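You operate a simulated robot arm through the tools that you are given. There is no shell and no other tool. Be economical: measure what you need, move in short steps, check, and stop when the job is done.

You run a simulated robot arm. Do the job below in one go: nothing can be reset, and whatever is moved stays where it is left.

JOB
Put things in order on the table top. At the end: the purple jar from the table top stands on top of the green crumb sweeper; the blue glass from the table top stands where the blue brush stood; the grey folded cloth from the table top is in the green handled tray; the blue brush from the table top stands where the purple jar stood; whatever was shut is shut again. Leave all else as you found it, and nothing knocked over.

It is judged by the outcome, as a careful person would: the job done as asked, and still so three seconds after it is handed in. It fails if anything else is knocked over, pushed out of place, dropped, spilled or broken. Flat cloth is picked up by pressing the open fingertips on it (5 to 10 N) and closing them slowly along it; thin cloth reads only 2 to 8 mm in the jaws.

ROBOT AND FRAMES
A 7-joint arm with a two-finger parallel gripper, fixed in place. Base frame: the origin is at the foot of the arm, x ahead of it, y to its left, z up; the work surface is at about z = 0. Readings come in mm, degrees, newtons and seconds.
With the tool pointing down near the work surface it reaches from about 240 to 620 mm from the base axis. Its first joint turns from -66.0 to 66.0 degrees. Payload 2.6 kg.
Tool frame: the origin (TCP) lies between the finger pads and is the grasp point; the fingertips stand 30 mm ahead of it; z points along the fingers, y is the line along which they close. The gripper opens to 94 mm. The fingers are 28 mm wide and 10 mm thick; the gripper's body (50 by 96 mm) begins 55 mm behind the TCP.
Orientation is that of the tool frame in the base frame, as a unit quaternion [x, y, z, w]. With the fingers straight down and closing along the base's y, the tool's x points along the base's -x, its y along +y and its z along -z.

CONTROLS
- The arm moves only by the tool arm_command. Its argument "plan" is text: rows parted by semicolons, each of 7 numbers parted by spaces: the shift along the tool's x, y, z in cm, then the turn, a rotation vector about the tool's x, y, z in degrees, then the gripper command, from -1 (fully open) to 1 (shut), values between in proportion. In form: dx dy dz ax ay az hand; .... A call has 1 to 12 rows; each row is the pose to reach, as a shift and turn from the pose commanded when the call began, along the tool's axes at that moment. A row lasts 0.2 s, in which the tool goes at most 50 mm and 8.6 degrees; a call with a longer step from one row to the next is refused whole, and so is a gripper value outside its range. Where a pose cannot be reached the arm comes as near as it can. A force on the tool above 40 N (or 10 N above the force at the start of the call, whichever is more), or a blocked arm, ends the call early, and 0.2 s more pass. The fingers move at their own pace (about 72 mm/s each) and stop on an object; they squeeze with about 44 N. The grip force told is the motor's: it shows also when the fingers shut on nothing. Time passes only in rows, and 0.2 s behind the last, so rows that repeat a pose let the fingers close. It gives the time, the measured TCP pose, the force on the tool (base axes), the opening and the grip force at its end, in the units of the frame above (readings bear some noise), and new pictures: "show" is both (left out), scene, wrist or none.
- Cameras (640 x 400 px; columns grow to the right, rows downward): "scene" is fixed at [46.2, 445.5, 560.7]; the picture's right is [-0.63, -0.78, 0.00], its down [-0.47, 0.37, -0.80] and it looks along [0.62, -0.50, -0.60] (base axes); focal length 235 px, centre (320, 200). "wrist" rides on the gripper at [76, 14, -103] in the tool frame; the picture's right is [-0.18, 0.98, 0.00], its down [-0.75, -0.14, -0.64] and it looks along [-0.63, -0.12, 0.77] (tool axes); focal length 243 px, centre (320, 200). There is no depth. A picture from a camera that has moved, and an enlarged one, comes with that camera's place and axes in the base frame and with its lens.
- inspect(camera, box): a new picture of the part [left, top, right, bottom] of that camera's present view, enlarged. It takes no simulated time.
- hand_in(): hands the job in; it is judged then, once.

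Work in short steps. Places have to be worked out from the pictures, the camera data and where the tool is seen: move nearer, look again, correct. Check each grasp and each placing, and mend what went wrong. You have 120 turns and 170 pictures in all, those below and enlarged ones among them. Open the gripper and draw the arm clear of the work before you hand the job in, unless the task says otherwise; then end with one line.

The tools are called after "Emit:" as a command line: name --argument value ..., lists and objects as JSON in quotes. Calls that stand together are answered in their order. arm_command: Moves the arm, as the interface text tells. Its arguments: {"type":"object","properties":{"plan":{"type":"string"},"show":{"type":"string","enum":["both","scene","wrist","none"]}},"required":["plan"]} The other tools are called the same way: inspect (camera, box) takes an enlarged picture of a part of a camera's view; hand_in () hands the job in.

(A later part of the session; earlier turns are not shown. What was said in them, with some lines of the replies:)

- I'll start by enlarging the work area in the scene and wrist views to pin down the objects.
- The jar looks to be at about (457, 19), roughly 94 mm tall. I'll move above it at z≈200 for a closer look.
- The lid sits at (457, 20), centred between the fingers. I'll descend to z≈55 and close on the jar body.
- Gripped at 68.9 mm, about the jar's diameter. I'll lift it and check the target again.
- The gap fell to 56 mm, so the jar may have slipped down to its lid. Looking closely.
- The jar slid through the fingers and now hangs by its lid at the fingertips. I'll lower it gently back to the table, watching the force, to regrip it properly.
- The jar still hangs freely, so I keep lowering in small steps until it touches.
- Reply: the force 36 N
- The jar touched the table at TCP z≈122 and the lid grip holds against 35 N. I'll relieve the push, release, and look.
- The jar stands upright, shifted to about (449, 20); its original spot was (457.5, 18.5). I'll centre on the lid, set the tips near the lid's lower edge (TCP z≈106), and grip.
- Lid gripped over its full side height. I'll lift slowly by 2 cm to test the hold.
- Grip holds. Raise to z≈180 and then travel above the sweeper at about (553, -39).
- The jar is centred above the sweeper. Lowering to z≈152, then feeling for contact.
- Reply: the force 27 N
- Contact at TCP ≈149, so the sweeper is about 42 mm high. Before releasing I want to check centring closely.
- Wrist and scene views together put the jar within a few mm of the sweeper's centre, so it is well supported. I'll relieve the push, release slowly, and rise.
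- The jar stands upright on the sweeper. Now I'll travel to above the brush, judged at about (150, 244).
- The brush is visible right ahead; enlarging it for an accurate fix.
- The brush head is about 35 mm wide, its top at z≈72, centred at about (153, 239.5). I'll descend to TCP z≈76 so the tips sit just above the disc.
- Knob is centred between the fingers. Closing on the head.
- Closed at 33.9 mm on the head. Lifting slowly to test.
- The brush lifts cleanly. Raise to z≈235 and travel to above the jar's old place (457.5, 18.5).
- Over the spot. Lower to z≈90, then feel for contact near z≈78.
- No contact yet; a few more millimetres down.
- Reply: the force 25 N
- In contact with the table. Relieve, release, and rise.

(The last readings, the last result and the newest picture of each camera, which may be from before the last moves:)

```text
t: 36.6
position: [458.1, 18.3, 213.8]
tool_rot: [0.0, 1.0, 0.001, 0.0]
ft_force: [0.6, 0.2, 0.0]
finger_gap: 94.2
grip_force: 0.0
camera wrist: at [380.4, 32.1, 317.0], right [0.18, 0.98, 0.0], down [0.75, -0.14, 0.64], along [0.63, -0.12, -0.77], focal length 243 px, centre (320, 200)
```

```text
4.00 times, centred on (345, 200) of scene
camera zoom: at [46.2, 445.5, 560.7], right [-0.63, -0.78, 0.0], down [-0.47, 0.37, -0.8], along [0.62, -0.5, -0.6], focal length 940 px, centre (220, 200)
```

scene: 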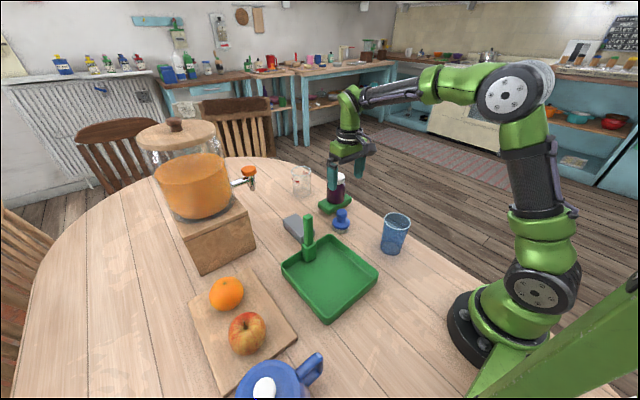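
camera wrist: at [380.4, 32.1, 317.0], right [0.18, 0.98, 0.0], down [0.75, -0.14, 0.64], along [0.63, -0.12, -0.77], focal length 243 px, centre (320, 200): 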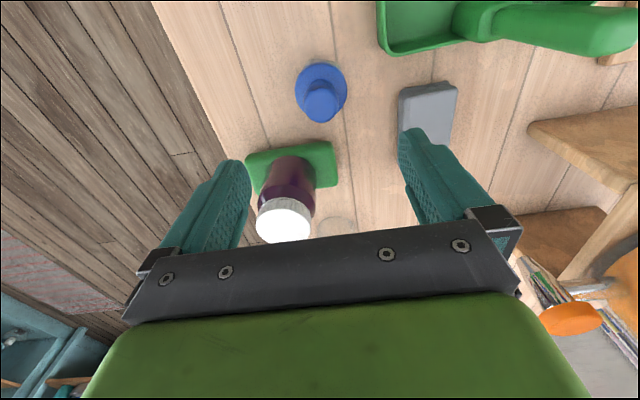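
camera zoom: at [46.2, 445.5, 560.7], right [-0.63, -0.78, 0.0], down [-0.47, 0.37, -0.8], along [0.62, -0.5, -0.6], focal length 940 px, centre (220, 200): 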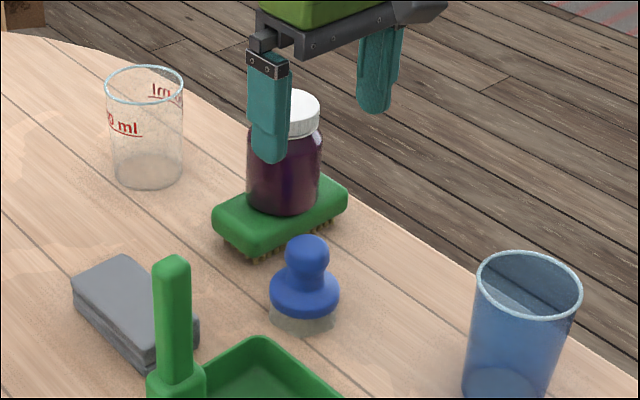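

The brush stands in the jar's old place. Next, the glass: move above (290, -38) at z≈240.

Emit:
arm_command --plan "3 -1 -1 0 0 0 -1; 7 -2.3 -2 0 0 0 -1; 11 -3.7 -2.6 0 0 0 -1; 14.5 -4.9 -2.6 0 0 0 -1; 16.8 -5.65 -2.6 0 0 0 -1; 16.8 -5.65 -2.6 0 0 0 -1" --show "wrist"

Emit:
inspect --camera "wrist" --box '[250, 20, 410, 180]'

Emit:
inspect --camera "scene" --box '[350, 180, 440, 270]'

```text
t: 38.0
position: [289.9, -38.6, 240.3]
tool_rot: [0.0, 1.0, 0.0, 0.001]
ft_force: [-0.2, 0.1, 0.3]
finger_gap: 94.0
grip_force: 0.0
camera wrist: at [212.4, -24.9, 342.7], right [0.18, 0.98, 0.0], down [0.75, -0.14, 0.64], along [0.63, -0.12, -0.77], focal length 243 px, centre (320, 200)
```

wrist: 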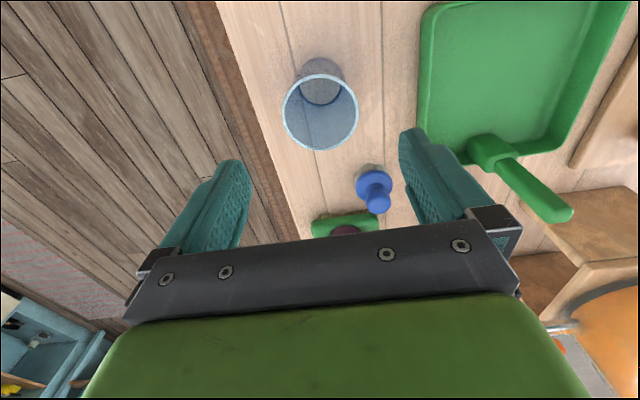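

```text
2.50 times, centred on (330, 100) of wrist
camera zoom: at [212.4, -24.9, 342.7], right [0.18, 0.98, 0.0], down [0.75, -0.14, 0.64], along [0.63, -0.12, -0.77], focal length 606 px, centre (295, 450)
```

zoom: 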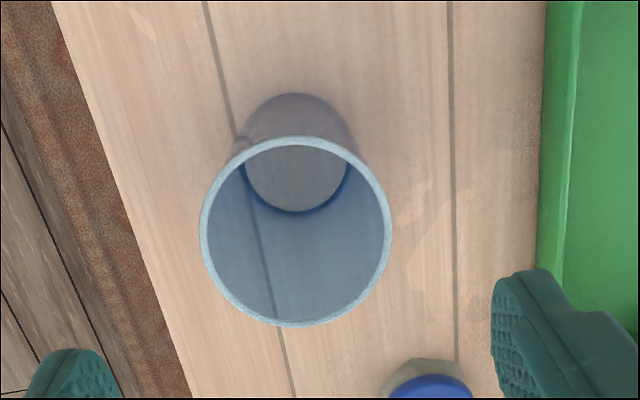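

```text
4.44 times, centred on (395, 225) of scene
camera zoom: at [46.1, 445.5, 560.7], right [-0.63, -0.78, 0.0], down [-0.47, 0.37, -0.8], along [0.62, -0.5, -0.6], focal length 1045 px, centre (-13, 89)
```

zoom: 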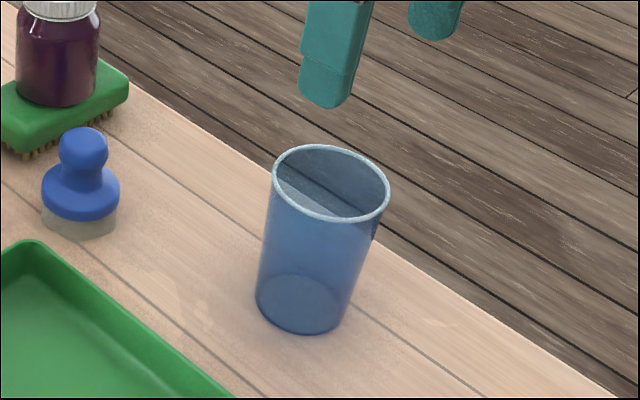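

The glass appears centred near (298, -41), rim at z≈106 and 74 mm across. I'll go to z≈150 first to verify centring.

Emit:
arm_command --plan "-0.4 -0.1 3 0 0 0 -1; -0.8 -0.25 6 0 0 0 -1; -0.8 -0.25 9 0 0 0 -1; -0.8 -0.25 9 0 0 0 -1" --show "wrist"

Emit:
inspect --camera "scene" --box '[340, 160, 450, 270]'

```text
t: 39.0
position: [297.9, -42.2, 150.7]
tool_rot: [0.0, 1.0, -0.001, -0.001]
ft_force: [-0.7, 0.5, -0.3]
finger_gap: 93.8
grip_force: 0.1
camera wrist: at [220.3, -27.6, 252.4], right [0.18, 0.98, 0.0], down [0.75, -0.14, 0.64], along [0.63, -0.12, -0.77], focal length 243 px, centre (320, 200)
```

wrist: 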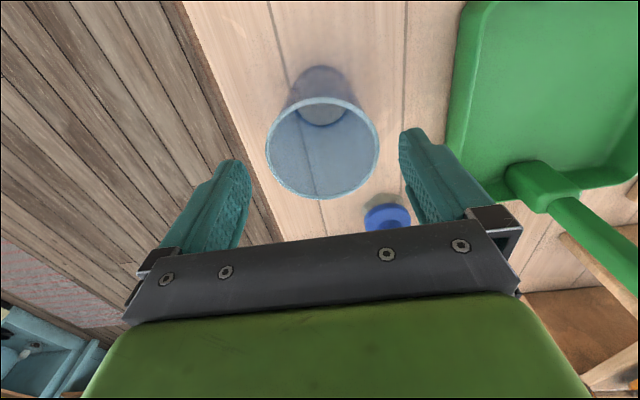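

```text
3.64 times, centred on (395, 215) of scene
camera zoom: at [46.2, 445.5, 560.7], right [-0.63, -0.78, 0.0], down [-0.47, 0.37, -0.8], along [0.62, -0.5, -0.6], focal length 855 px, centre (47, 146)
```

zoom: 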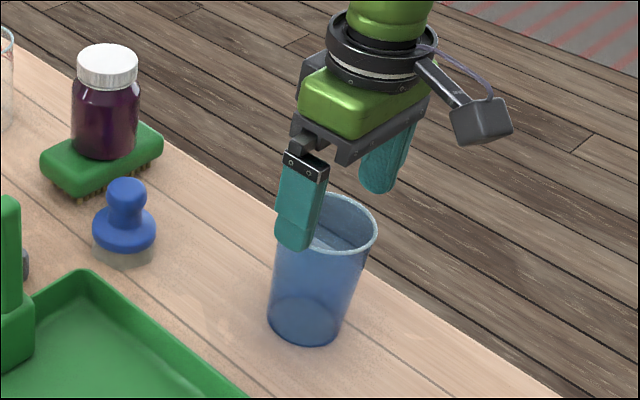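

Centred within 2 mm. Descend to z≈62 and close.

Emit:
arm_command --plan "0.1 0.15 3 0 0 0 -1; 0.1 0.15 6 0 0 0 -1; 0.1 0.15 8 0 0 0 -1; 0.1 0.15 8.9 0 0 0 -1; 0.1 0.15 8.9 0 0 0 -1; 0.1 0.15 8.9 0 0 0 -0.6; 0.1 0.15 8.9 0 0 0 -0.3; 0.1 0.15 8.9 0 0 0 0.3; 0.1 0.15 8.9 0 0 0 1; 0.1 0.15 8.9 0 0 0 1; 0.1 0.15 8.9 0 0 0 1"

```text
t: 41.4
position: [296.0, -39.7, 61.8]
tool_rot: [0.0, 1.0, 0.0, 0.0]
ft_force: [0.2, -0.4, 0.4]
finger_gap: 72.6
grip_force: 44.1
camera wrist: at [219.2, -25.9, 163.6], right [0.18, 0.98, 0.0], down [0.75, -0.14, 0.64], along [0.63, -0.12, -0.77], focal length 243 px, centre (320, 200)
```

scene: 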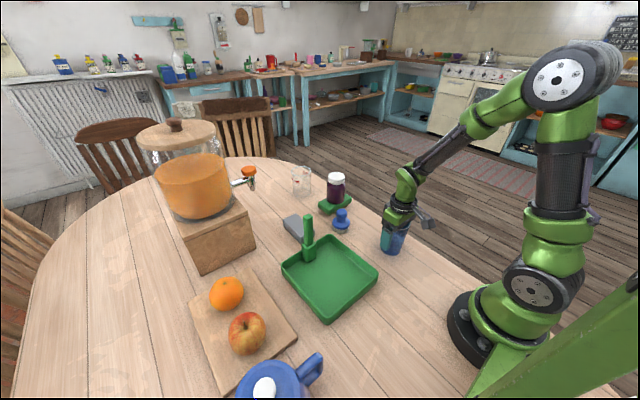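
wrist: 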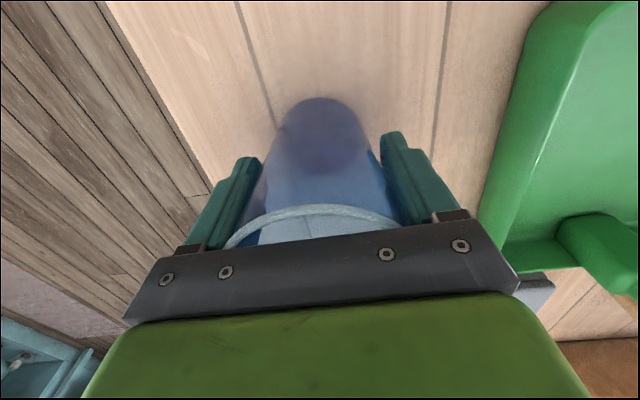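

Gripped at 72.6 mm. Lifting slowly and checking for slip.

Emit:
arm_command --plan "0 0 -0.2 0 0 0 1; 0 0 -0.5 0 0 0 1; 0 0 -0.9 0 0 0 1; 0 0 -1.4 0 0 0 1; 0 0 -2 0 0 0 1; 0 0 -2 0 0 0 1"

Emit:
inspect --camera "scene" --box '[340, 160, 450, 270]'

```text
t: 42.8
position: [297.5, -39.5, 82.4]
tool_rot: [0.0, 1.0, 0.0, 0.0]
ft_force: [-0.2, -0.4, -2.0]
finger_gap: 72.4
grip_force: 44.0
camera wrist: at [219.2, -25.6, 183.6], right [0.18, 0.98, 0.0], down [0.75, -0.14, 0.64], along [0.63, -0.12, -0.77], focal length 243 px, centre (320, 200)
```

scene: 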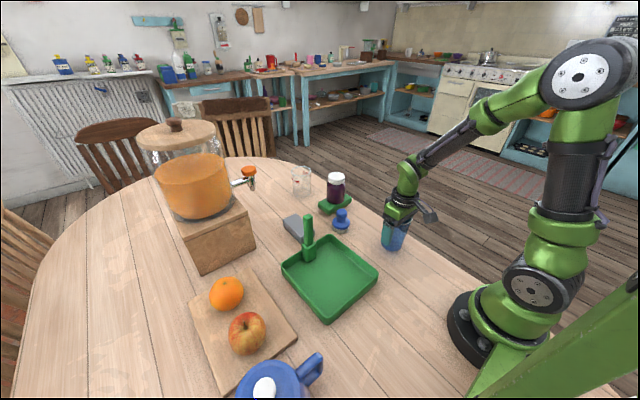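
wrist: 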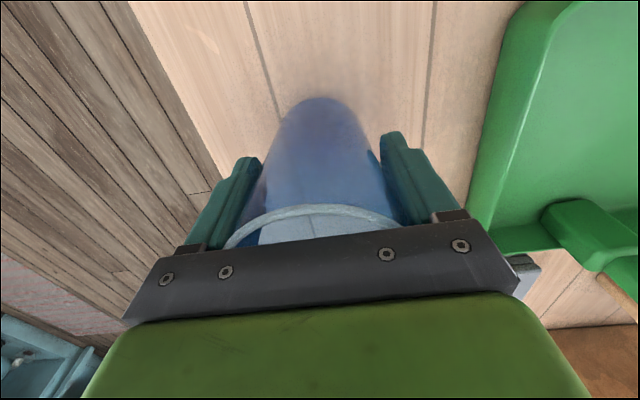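

```text
3.64 times, centred on (395, 215) of scene
camera zoom: at [46.2, 445.5, 560.7], right [-0.63, -0.78, 0.0], down [-0.47, 0.37, -0.8], along [0.62, -0.5, -0.6], focal length 855 px, centre (47, 146)
```

zoom: 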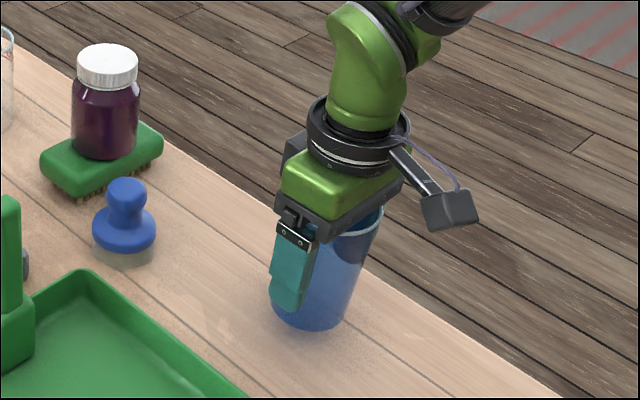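

No slip. Raise to z≈200 and carry it, bowing outward, to above the brush's old place (152, 240.5).

Emit:
arm_command --plan "0 0 -4 0 0 0 1; 0 0 -8 0 0 0 1; 0.5 2 -11.5 0 0 0 1; 1.5 6 -12 0 0 0 1; 2.5 10.5 -12 0 0 0 1; 3.7 15 -12 0 0 0 1; 6.3 18.8 -12 0 0 0 1; 9.2 22.3 -12 0 0 0 1; 12 25.5 -12 0 0 0 1; 14.45 28.05 -12 0 0 0 1; 14.45 28.05 -12 0 0 0 1"

```text
t: 45.2
position: [152.5, 242.7, 201.4]
tool_rot: [0.0, 1.0, 0.0, 0.0]
ft_force: [-0.2, 0.2, -2.7]
finger_gap: 72.4
grip_force: 43.9
camera wrist: at [73.6, 255.7, 303.6], right [0.18, 0.98, 0.0], down [0.75, -0.14, 0.64], along [0.63, -0.12, -0.77], focal length 243 px, centre (320, 200)
```

scene: 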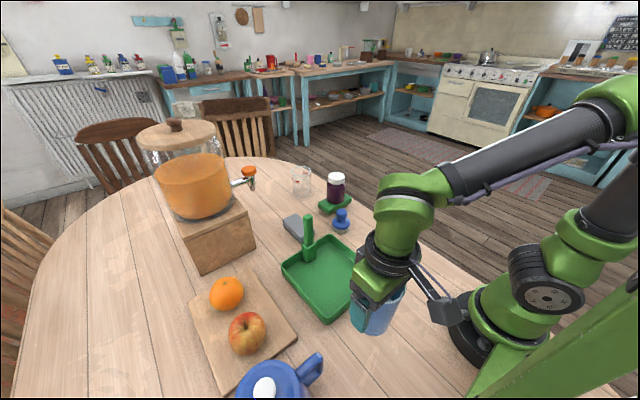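
wrist: 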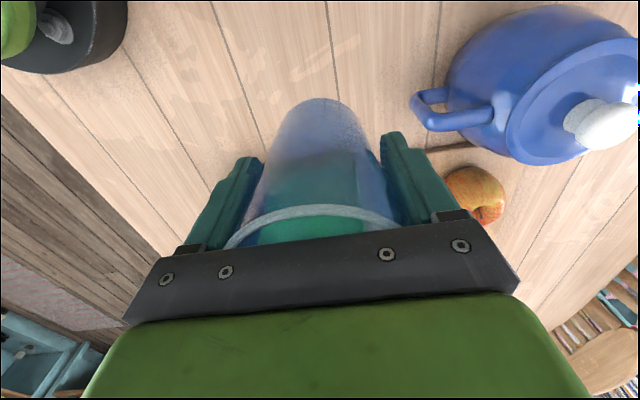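

Above the place. Lower to z≈69, then feel for contact near z≈62.

Emit:
arm_command --plan "0 -0.1 4 0 0 0 1; -0.05 -0.15 8 0 0 0 1; -0.05 -0.15 11 0 0 0 1; -0.05 -0.15 12.6 0 0 0 1; -0.05 -0.15 13.2 0 0 0 1; -0.05 -0.15 13.2 0 0 0 1" --show "scene"

Emit:
arm_command --plan "0 0 0.2 0 0 0 1; 0 0 0.4 0 0 0 1; 0 0 0.6 0 0 0 1; 0 0 0.6 0 0 0 1" --show "none"

```text
t: 46.6
position: [151.8, 240.0, 69.9]
tool_rot: [0.0, 1.0, 0.0, -0.001]
ft_force: [0.6, -0.1, -3.1]
finger_gap: 72.5
grip_force: 44.1
```

scene: 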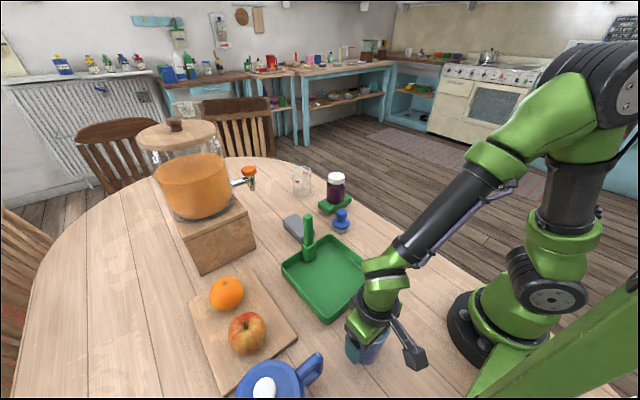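

```text
t: 47.6
position: [152.4, 240.1, 63.9]
tool_rot: [0.0, 1.0, 0.0, 0.0]
ft_force: [-0.9, -0.4, -2.3]
finger_gap: 72.1
grip_force: 44.4
```

Still hanging; go down a little more.

Emit:
arm_command --plan "0 0 0.1 0 0 0 1; 0 0 0.2 0 0 0 1; 0 0 0.3 0 0 0 1; 0 0 0.3 0 0 0 1" --show "none"

```text
t: 48.6
position: [152.1, 240.5, 59.8]
tool_rot: [0.0, 1.0, 0.001, 0.001]
ft_force: [-0.4, -4.1, 15.7]
finger_gap: 72.0
grip_force: 44.0
```

Contact made. Relieve, release, and rise straight up.

Emit:
arm_command --plan "0 0 -0.15 0 0 0 1; 0 0 -0.15 0 0 0 -0.5; 0 0 -0.15 0 0 0 -0.7; 0 0 -0.15 0 0 0 -1; 0 0 -0.15 0 0 0 -1; 0 0 -2 0 0 0 -1; 0 0 -5 0 0 0 -1; 0 0 -9 0 0 0 -1; 0 0 -13 0 0 0 -1; 0 0 -17 0 0 0 -1; 0 0 -17 0 0 0 -1"

Emit:
inspect --camera "scene" --box '[290, 270, 430, 390]'

```text
t: 51.0
position: [151.2, 239.6, 229.6]
tool_rot: [0.0, 1.0, 0.0, 0.0]
ft_force: [-0.3, 0.3, 0.0]
finger_gap: 93.9
grip_force: 0.1
camera wrist: at [74.8, 253.3, 332.4], right [0.18, 0.98, 0.0], down [0.75, -0.14, 0.64], along [0.63, -0.12, -0.77], focal length 243 px, centre (320, 200)
```

scene: 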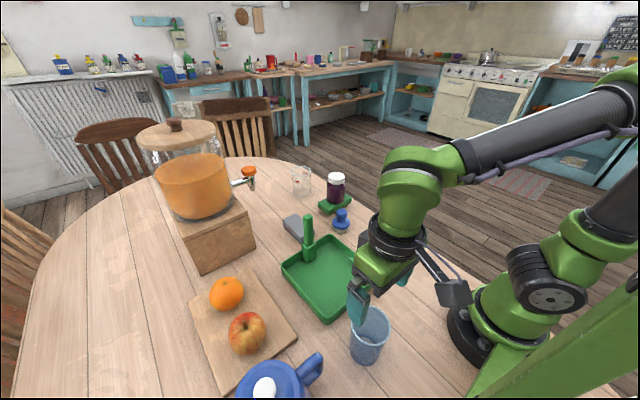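
wrist: 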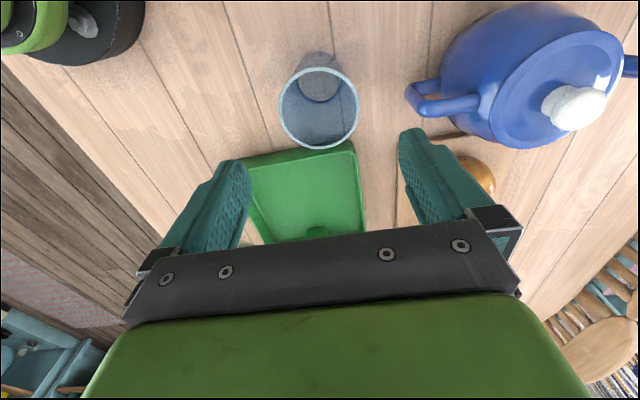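

```text
3.33 times, centred on (360, 330) of scene
camera zoom: at [46.2, 445.5, 560.7], right [-0.63, -0.78, 0.0], down [-0.47, 0.37, -0.8], along [0.62, -0.5, -0.6], focal length 784 px, centre (187, -233)
```

zoom: 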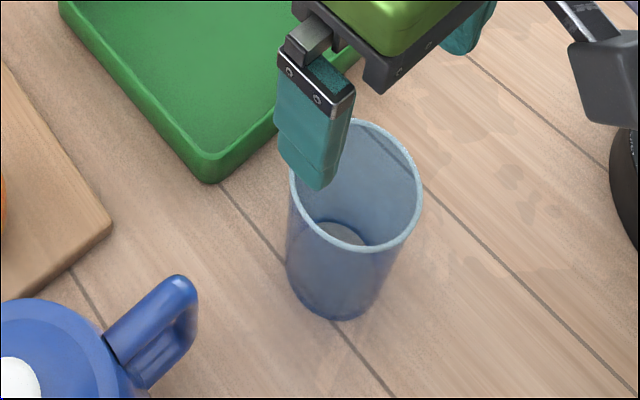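

The glass stands upright. I'll check its base position against the brush's original footprint.

Emit:
inspect --camera "scene" --box '[310, 300, 410, 380]'

Emit:
inspect --camera "wrist" --box '[250, 30, 390, 170]'

```text
5.00 times, centred on (360, 340) of scene
camera zoom: at [46.2, 445.5, 560.7], right [-0.63, -0.78, 0.0], down [-0.47, 0.37, -0.8], along [0.62, -0.5, -0.6], focal length 1176 px, centre (120, -500)
```

zoom: 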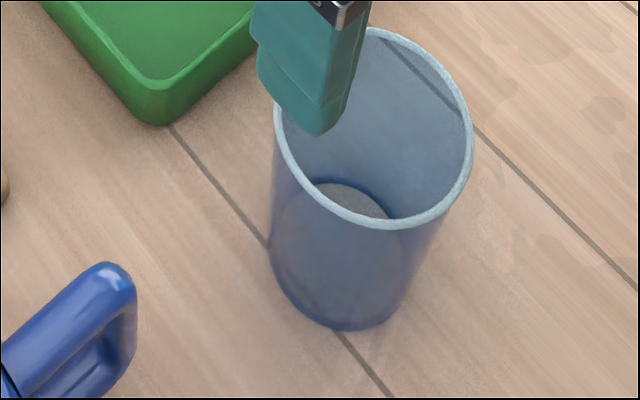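

```text
2.86 times, centred on (320, 100) of wrist
camera zoom: at [74.8, 253.3, 332.4], right [0.18, 0.98, 0.0], down [0.75, -0.14, 0.64], along [0.63, -0.12, -0.77], focal length 693 px, centre (320, 486)
```

zoom: 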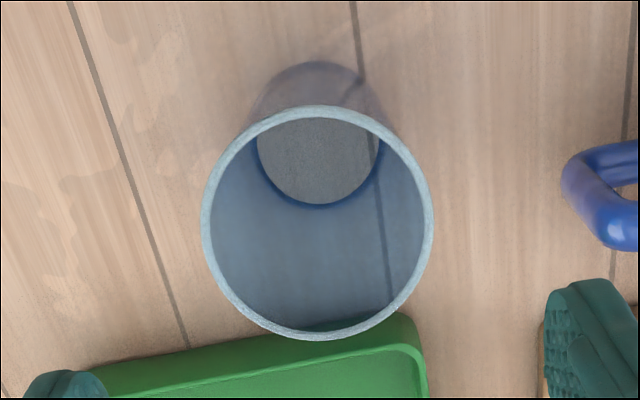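

The glass stands within about 7 mm of the brush's old centre, which is good. Next the cloth: move to above (538, 138) at z≈250.

Emit:
arm_command --plan "-2 -0.5 -2 0 0 0 -1; -6.5 -1.7 -2 0 0 0 -1; -11 -2.9 -2 0 0 0 -1; -15.5 -4.1 -2 0 0 0 -1; -20 -5.3 -2 0 0 0 -1; -24.5 -6.5 -2 0 0 0 -1; -29 -7.7 -2 0 0 0 -1; -33.5 -8.9 -1 0 0 0 -1; -37 -9.8 1 0 0 0 -1; -38.6 -10.2 3 0 0 0 -1; -38.6 -10.2 5 0 0 0 -1; -38.6 -10.2 5 0 0 0 -1"

Emit:
inspect --camera "wrist" --box '[220, 0, 420, 180]'

Emit:
inspect --camera "scene" --box '[260, 180, 350, 270]'

```text
t: 53.6
position: [540.8, 138.4, 180.8]
tool_rot: [0.0, 1.0, 0.0, 0.001]
ft_force: [0.5, 0.1, 0.2]
finger_gap: 94.1
grip_force: 0.1
camera wrist: at [462.3, 151.5, 282.8], right [0.18, 0.98, 0.0], down [0.75, -0.14, 0.64], along [0.63, -0.12, -0.77], focal length 243 px, centre (320, 200)
```

scene: 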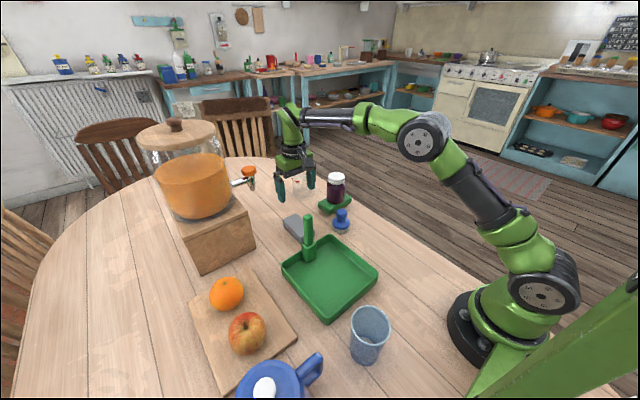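
wrist: 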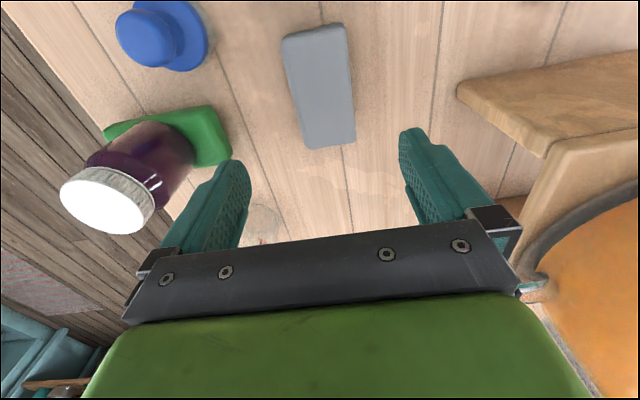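

```text
2.22 times, centred on (320, 90) of wrist
camera zoom: at [462.3, 151.5, 282.8], right [0.18, 0.98, 0.0], down [0.75, -0.14, 0.64], along [0.63, -0.12, -0.77], focal length 539 px, centre (320, 444)
```

zoom: 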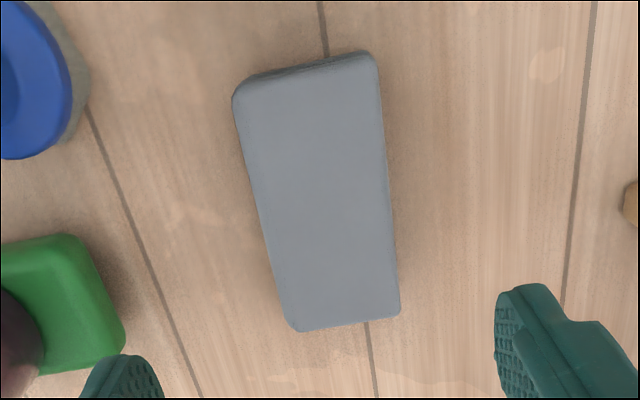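

```text
4.44 times, centred on (305, 225) of scene
camera zoom: at [46.2, 445.5, 560.7], right [-0.63, -0.78, 0.0], down [-0.47, 0.37, -0.8], along [0.62, -0.5, -0.6], focal length 1045 px, centre (387, 89)
```

zoom: 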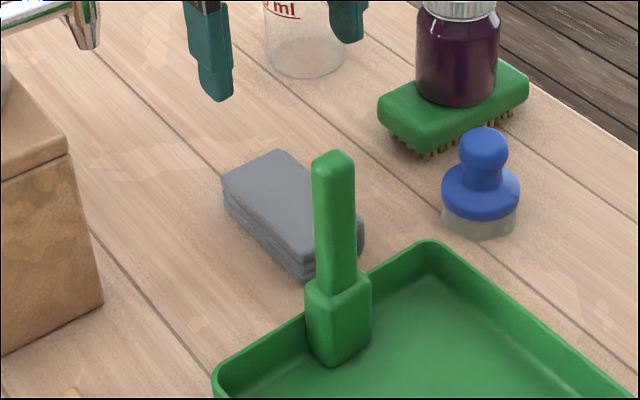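

The cloth is aligned with x, spanning x 485–595, y 112–168 (56 mm wide) — I can take it by its sides. Descend at (540, 140) to TCP z≈36, straddling it.

Emit:
arm_command --plan "0 0.1 4 0 0 0 -1; 0 0.18 8 0 0 0 -1; 0 0.18 11 0 0 0 -1; 0 0.18 13.2 0 0 0 -1; 0 0.18 14.4 0 0 0 -1; 0 0.18 14.4 0 0 0 -1"

Emit:
inspect --camera "scene" --box '[260, 180, 350, 270]'

```text
t: 55.0
position: [538.9, 139.2, 36.4]
tool_rot: [0.001, 1.0, -0.001, 0.0]
ft_force: [0.7, 0.4, -0.3]
finger_gap: 94.0
grip_force: 0.1
camera wrist: at [461.1, 153.1, 138.6], right [0.18, 0.98, 0.0], down [0.75, -0.14, 0.64], along [0.63, -0.12, -0.77], focal length 243 px, centre (320, 200)
```

scene: 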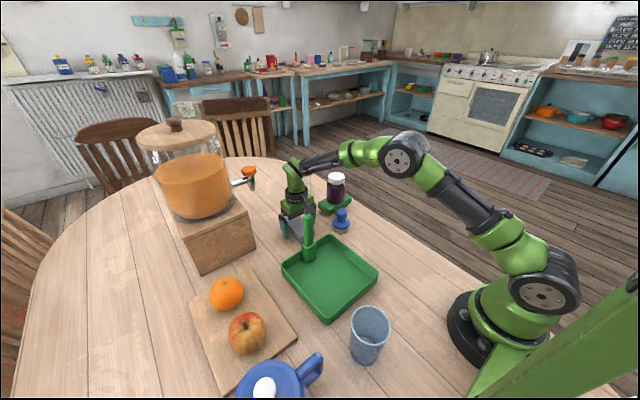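
wrist: 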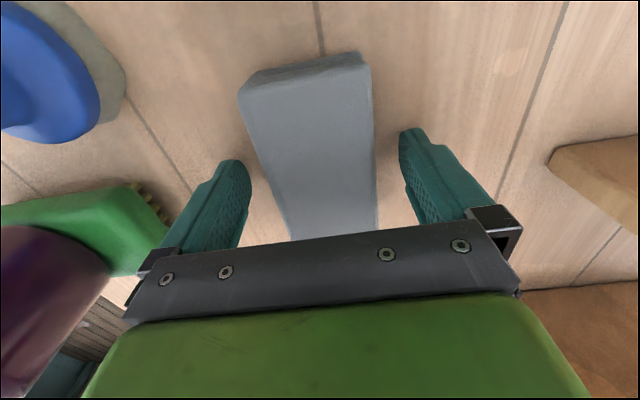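

```text
4.44 times, centred on (305, 225) of scene
camera zoom: at [46.2, 445.5, 560.7], right [-0.63, -0.78, 0.0], down [-0.47, 0.37, -0.8], along [0.62, -0.5, -0.6], focal length 1045 px, centre (387, 89)
```

zoom: 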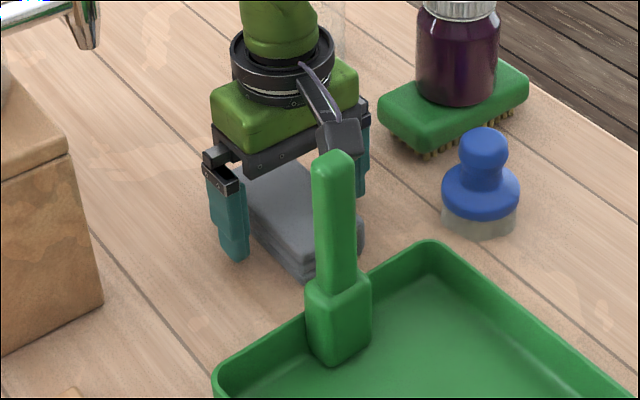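

Straddling the stack. Closing slowly on its sides.

Emit:
arm_command --plan "0 0 0 0 0 0 -0.6; 0 0 0 0 0 0 -0.3; 0 0 0 0 0 0 -0.1; 0 0 0 0 0 0 0.1; 0 0 0 0 0 0 0.4; 0 0 0 0 0 0 1; 0 0 0 0 0 0 1; 0 0 0 0 0 0 1" --show "wrist"

Emit:
inspect --camera "scene" --box '[260, 180, 350, 270]'

```text
t: 56.8
position: [539.3, 139.2, 37.6]
tool_rot: [0.0, 1.0, 0.0, 0.0]
ft_force: [-0.2, 1.1, 0.0]
finger_gap: 62.6
grip_force: 44.4
camera wrist: at [461.1, 153.1, 138.9], right [0.18, 0.98, 0.0], down [0.75, -0.14, 0.64], along [0.63, -0.12, -0.77], focal length 243 px, centre (320, 200)
```

wrist: 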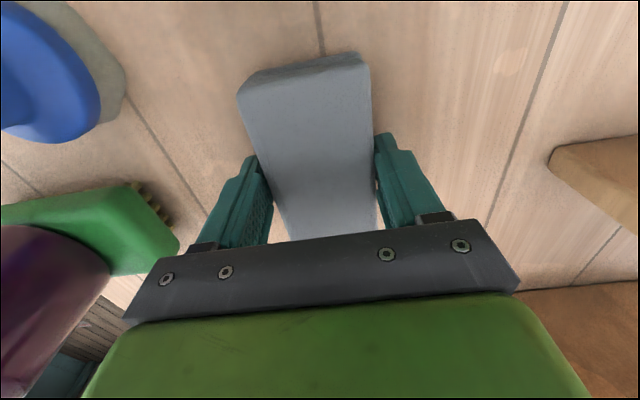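

```text
4.44 times, centred on (305, 225) of scene
camera zoom: at [46.2, 445.5, 560.7], right [-0.63, -0.78, 0.0], down [-0.47, 0.37, -0.8], along [0.62, -0.5, -0.6], focal length 1045 px, centre (387, 89)
```

zoom: 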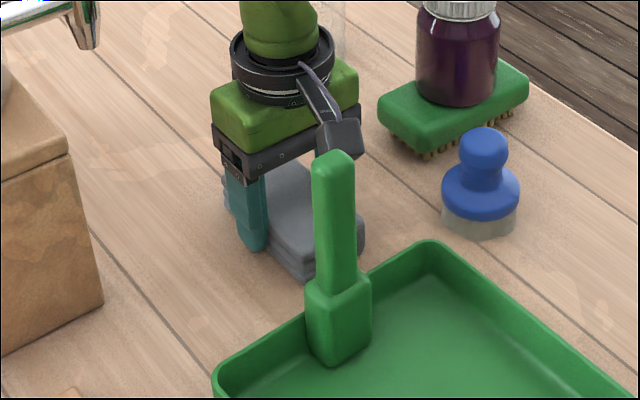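

Gripped at 62.6 mm, solid with no buckling. Lift slowly and check.

Emit:
arm_command --plan "0 0 -0.3 0 0 0 1; 0 0 -0.8 0 0 0 1; 0 0 -1.5 0 0 0 1; 0 0 -2.5 0 0 0 1; 0 0 -4 0 0 0 1; 0 0 -4 0 0 0 1" --show "wrist"

Emit:
inspect --camera "scene" --box '[260, 180, 350, 270]'

```text
t: 58.2
position: [539.2, 140.0, 78.3]
tool_rot: [0.0, 1.0, 0.0, 0.0]
ft_force: [0.2, -0.7, 0.1]
finger_gap: 60.5
grip_force: 44.0
camera wrist: at [461.2, 153.7, 179.1], right [0.18, 0.98, 0.0], down [0.75, -0.14, 0.64], along [0.63, -0.12, -0.77], focal length 243 px, centre (320, 200)
```

wrist: 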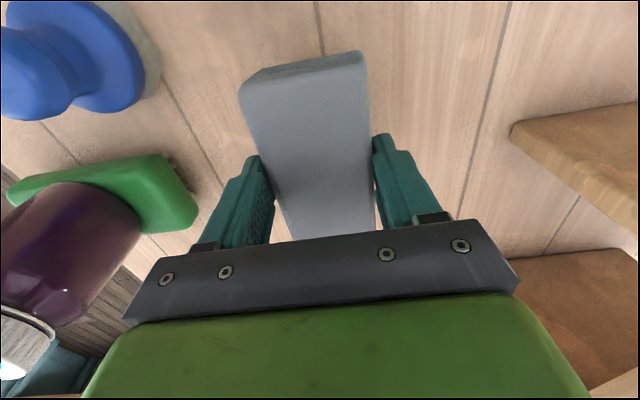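

```text
4.44 times, centred on (305, 225) of scene
camera zoom: at [46.2, 445.5, 560.7], right [-0.63, -0.78, 0.0], down [-0.47, 0.37, -0.8], along [0.62, -0.5, -0.6], focal length 1045 px, centre (387, 89)
```

zoom: 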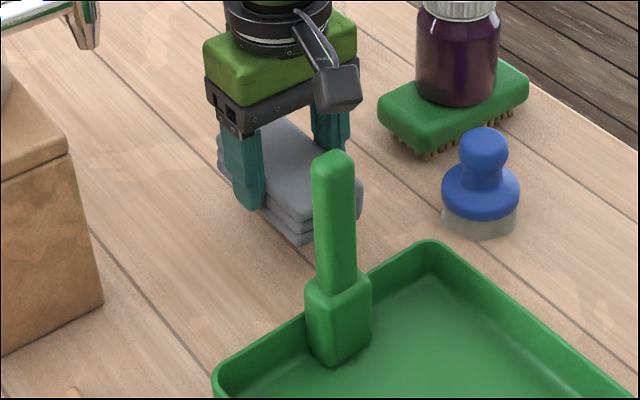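

The cloth is lifted intact. Raise to z≈250 (above the tray handle, about 170) and move over the tray centre.

Emit:
arm_command --plan "0 0 -4 0 0 0 1; 0 0 -8.5 0 0 0 1; 0 0 -13 0 0 0 1; 0 0 -17 0 0 0 1; 3 0.5 -17.5 0 0 0 1; 7 1.2 -17.5 0 0 0 1; 11 1.9 -17.5 0 0 0 1; 15 2.6 -17.5 0 0 0 1; 19 3.3 -17.5 0 0 0 1; 22 3.8 -17.5 0 0 0 1; 22 3.8 -17.5 0 0 0 1; 22 3.8 -17.5 0 0 0 1"

```text
t: 60.8
position: [319.7, 177.4, 252.0]
tool_rot: [-0.001, 1.0, -0.001, 0.0]
ft_force: [-0.3, -0.6, -0.6]
finger_gap: 60.4
grip_force: 43.8
camera wrist: at [241.8, 191.7, 353.8], right [0.18, 0.98, 0.0], down [0.75, -0.14, 0.64], along [0.63, -0.12, -0.77], focal length 243 px, centre (320, 200)
```

scene: 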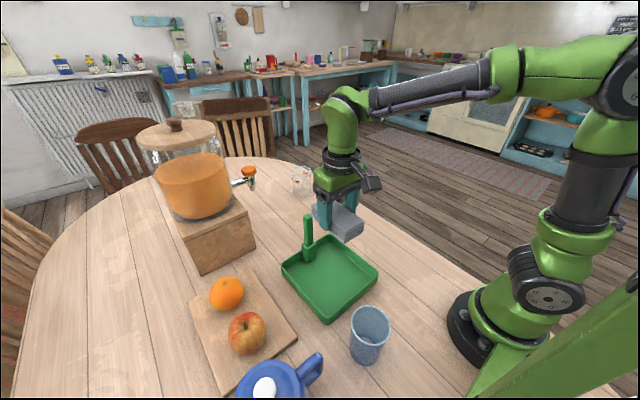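
wrist: 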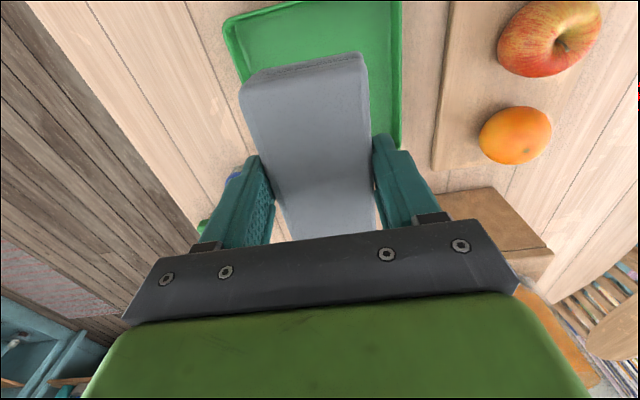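

The tray spans x 242–431, y 86–272, with the handle at the far edge; the cloth at x≈319 fits inside. Lower to z≈70, then feel.

Emit:
arm_command --plan "0.1 0 4 0 0 0 1; 0.1 0 8 0 0 0 1; 0.1 0 12 0 0 0 1; 0.1 0 15 0 0 0 1; 0.1 0 17.5 0 0 0 1; 0.1 0 18.2 0 0 0 1; 0.1 0 18.2 0 0 0 1"

Emit:
inspect --camera "scene" --box '[270, 200, 400, 330]'

```text
t: 62.4
position: [317.6, 177.1, 69.7]
tool_rot: [0.0, 1.0, 0.0, 0.001]
ft_force: [1.5, 0.0, -0.6]
finger_gap: 59.8
grip_force: 44.5
camera wrist: at [240.1, 190.4, 171.7], right [0.18, 0.98, 0.0], down [0.75, -0.14, 0.64], along [0.63, -0.12, -0.77], focal length 243 px, centre (320, 200)
```

scene: 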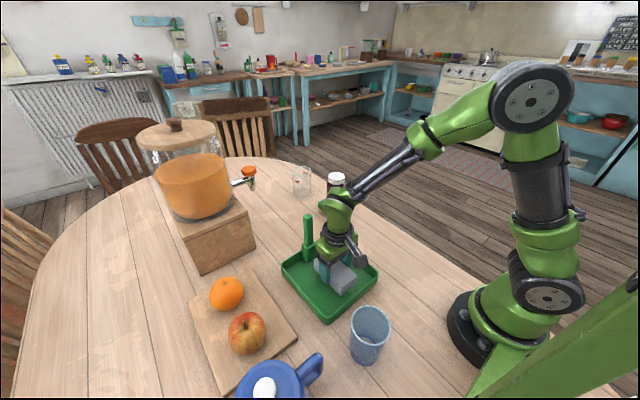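
wrist: 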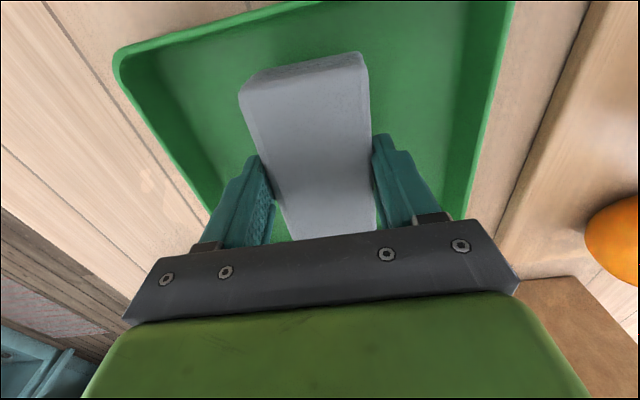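

```text
3.08 times, centred on (335, 265) of scene
camera zoom: at [46.2, 445.5, 560.7], right [-0.63, -0.78, 0.0], down [-0.47, 0.37, -0.8], along [0.62, -0.5, -0.6], focal length 723 px, centre (274, 0)
```

zoom: 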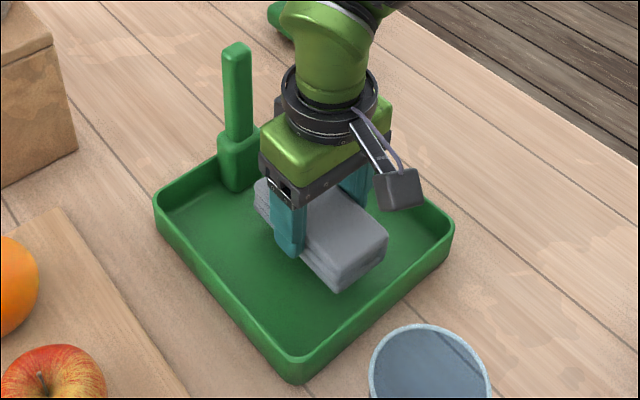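

Over the tray floor, well inside. Feel downwards in small steps.

Emit:
arm_command --plan "0 0 0.5 0 0 0 1; 0 0 1.0 0 0 0 1; 0 0 1.5 0 0 0 1; 0 0 2.0 0 0 0 1; 0 0 2.2 0 0 0 1; 0 0 2.2 0 0 0 1" --show "none"

Emit:
arm_command --plan "0 0 0.2 0 0 0 1; 0 0 0.4 0 0 0 1; 0 0 0.4 0 0 0 1" --show "scene"

```text
t: 63.8
position: [318.1, 178.0, 46.9]
tool_rot: [0.0, 1.0, 0.0, 0.0]
ft_force: [-0.3, -0.9, -0.4]
finger_gap: 59.6
grip_force: 44.6
```

```text
t: 64.6
position: [317.9, 177.2, 44.3]
tool_rot: [0.0, 1.0, 0.001, 0.0]
ft_force: [-1.3, 0.1, 11.2]
finger_gap: 59.2
grip_force: 44.3
```

scene: 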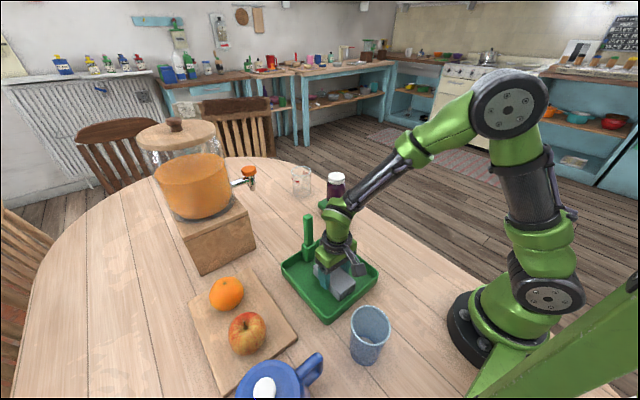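

Contact with the tray floor at 11 N. Release (slight lift first), then rise well clear.

Emit:
arm_command --plan "0 0 -0.1 0 0 0 0.8; 0 0 -0.1 0 0 0 0.2; 0 0 -0.1 0 0 0 -0.3; 0 0 -0.1 0 0 0 -0.8; 0 0 -0.1 0 0 0 -1; 0 0 -0.1 0 0 0 -1; 0 0 -3 0 0 0 -1; 0 0 -7 0 0 0 -1; 0 0 -11.5 0 0 0 -1; 0 0 -16 0 0 0 -1; 0 0 -20 0 0 0 -1; 0 0 -20 0 0 0 -1"

Emit:
inspect --camera "scene" --box '[270, 170, 400, 330]'

```text
t: 67.2
position: [318.2, 177.9, 245.3]
tool_rot: [0.0, 1.0, 0.0, 0.0]
ft_force: [-0.4, -0.2, 0.1]
finger_gap: 93.9
grip_force: 0.1
camera wrist: at [239.5, 191.1, 346.3], right [0.18, 0.98, 0.0], down [0.75, -0.14, 0.64], along [0.63, -0.12, -0.77], focal length 243 px, centre (320, 200)
```

scene: 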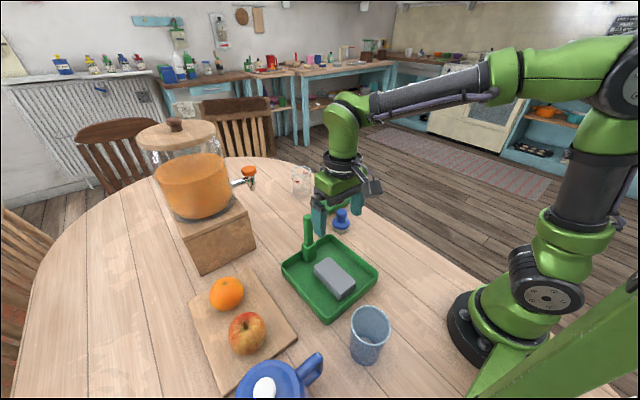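
wrist: 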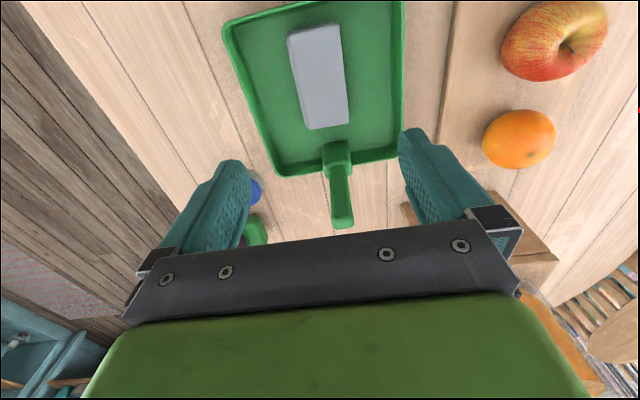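

```text
2.50 times, centred on (335, 250) of scene
camera zoom: at [46.2, 445.5, 560.7], right [-0.63, -0.78, 0.0], down [-0.47, 0.37, -0.8], along [0.62, -0.5, -0.6], focal length 588 px, centre (282, 75)
```

zoom: 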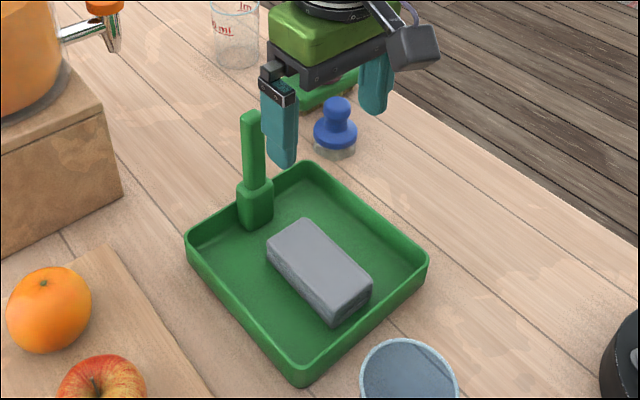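

The cloth lies in the tray. I'll draw the arm clear, back towards its starting pose, and check everything.

Emit:
arm_command --plan "0 -2 -3 0 0 0 -1; -1 -6 -6 0 0 0 -1; -3 -10 -8 0 0 0 -1; -5 -14 -10 0 0 0 -1; -7 -18 -11 0 0 0 -1; -9 -21.5 -11 0 0 0 -1; -10.3 -24 -11 0 0 0 -1; -10.3 -24 -11 0 0 0 -1"

Emit:
inspect --camera "scene" --box '[240, 150, 440, 390]'

```text
refused: row 2 steps farther than a row can; nothing moved
```

```text
1.67 times, centred on (340, 270) of scene
camera zoom: at [46.2, 445.5, 560.7], right [-0.63, -0.78, 0.0], down [-0.47, 0.37, -0.8], along [0.62, -0.5, -0.6], focal length 392 px, centre (287, 83)
```

zoom: 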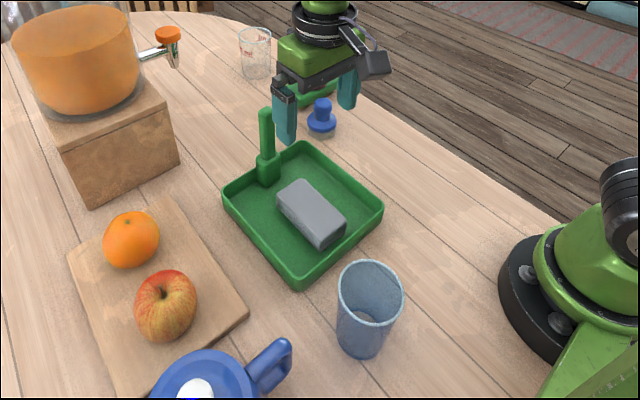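

That step was too long and was refused; retrying with smaller steps.

Emit:
arm_command --plan "0 -2 -3 0 0 0 -1; -1 -5 -5.5 0 0 0 -1; -2.5 -8.5 -7.5 0 0 0 -1; -4 -12 -9 0 0 0 -1; -5.5 -15.5 -10.5 0 0 0 -1; -7.5 -19 -11 0 0 0 -1; -9 -22 -11 0 0 0 -1; -10.3 -24 -11 0 0 0 -1; -10.3 -24 -11 0 0 0 -1"

Emit:
inspect --camera "scene" --box '[240, 150, 440, 275]'

```text
t: 69.2
position: [421.4, -63.9, 354.8]
tool_rot: [0.0, 1.0, 0.0, 0.0]
ft_force: [0.0, 0.8, -0.4]
finger_gap: 93.8
grip_force: 0.0
camera wrist: at [343.3, -49.3, 455.5], right [0.18, 0.98, 0.0], down [0.75, -0.14, 0.64], along [0.63, -0.12, -0.77], focal length 243 px, centre (320, 200)
```

scene: 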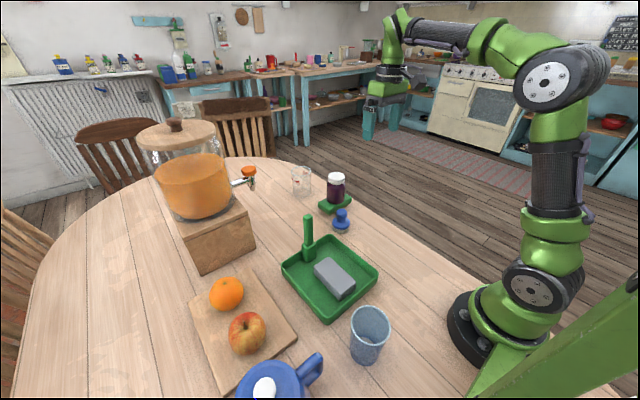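
wrist: 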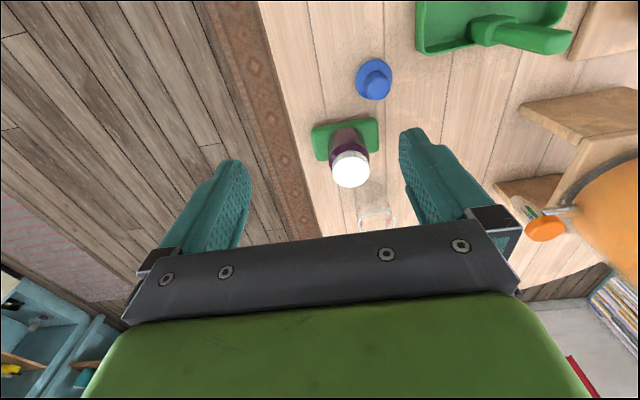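

```text
3.20 times, centred on (340, 212) of scene
camera zoom: at [46.2, 445.5, 560.7], right [-0.63, -0.78, 0.0], down [-0.47, 0.37, -0.8], along [0.62, -0.5, -0.6], focal length 752 px, centre (256, 160)
```

zoom: 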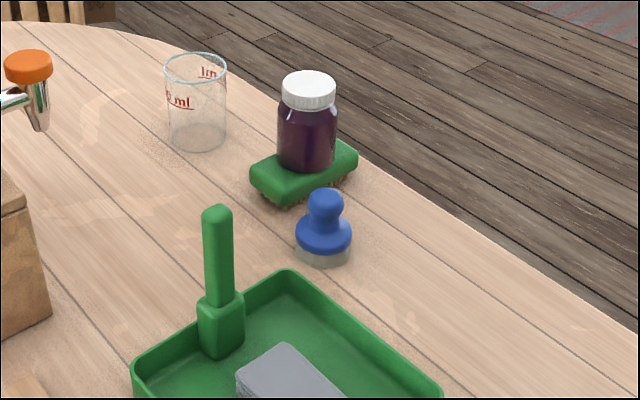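

The jar is on the sweeper, the brush and glass are in their places, the cloth is in the tray, and the rest looks unmoved. The arm is clear and the gripper open, so I'm handing in.

Emit:
hand_in

```text
The job is handed in.
```

I handed the job in with all four things placed: the purple jar, lid still on, on the green crumb sweeper; the blue brush where the jar stood; the blue glass about 7 mm off where the brush stood; and the grey cloth in the green tray. On the first lift the jar slid down in the fingers to its lid. I set it back upright and regripped it, and nothing was knocked over.
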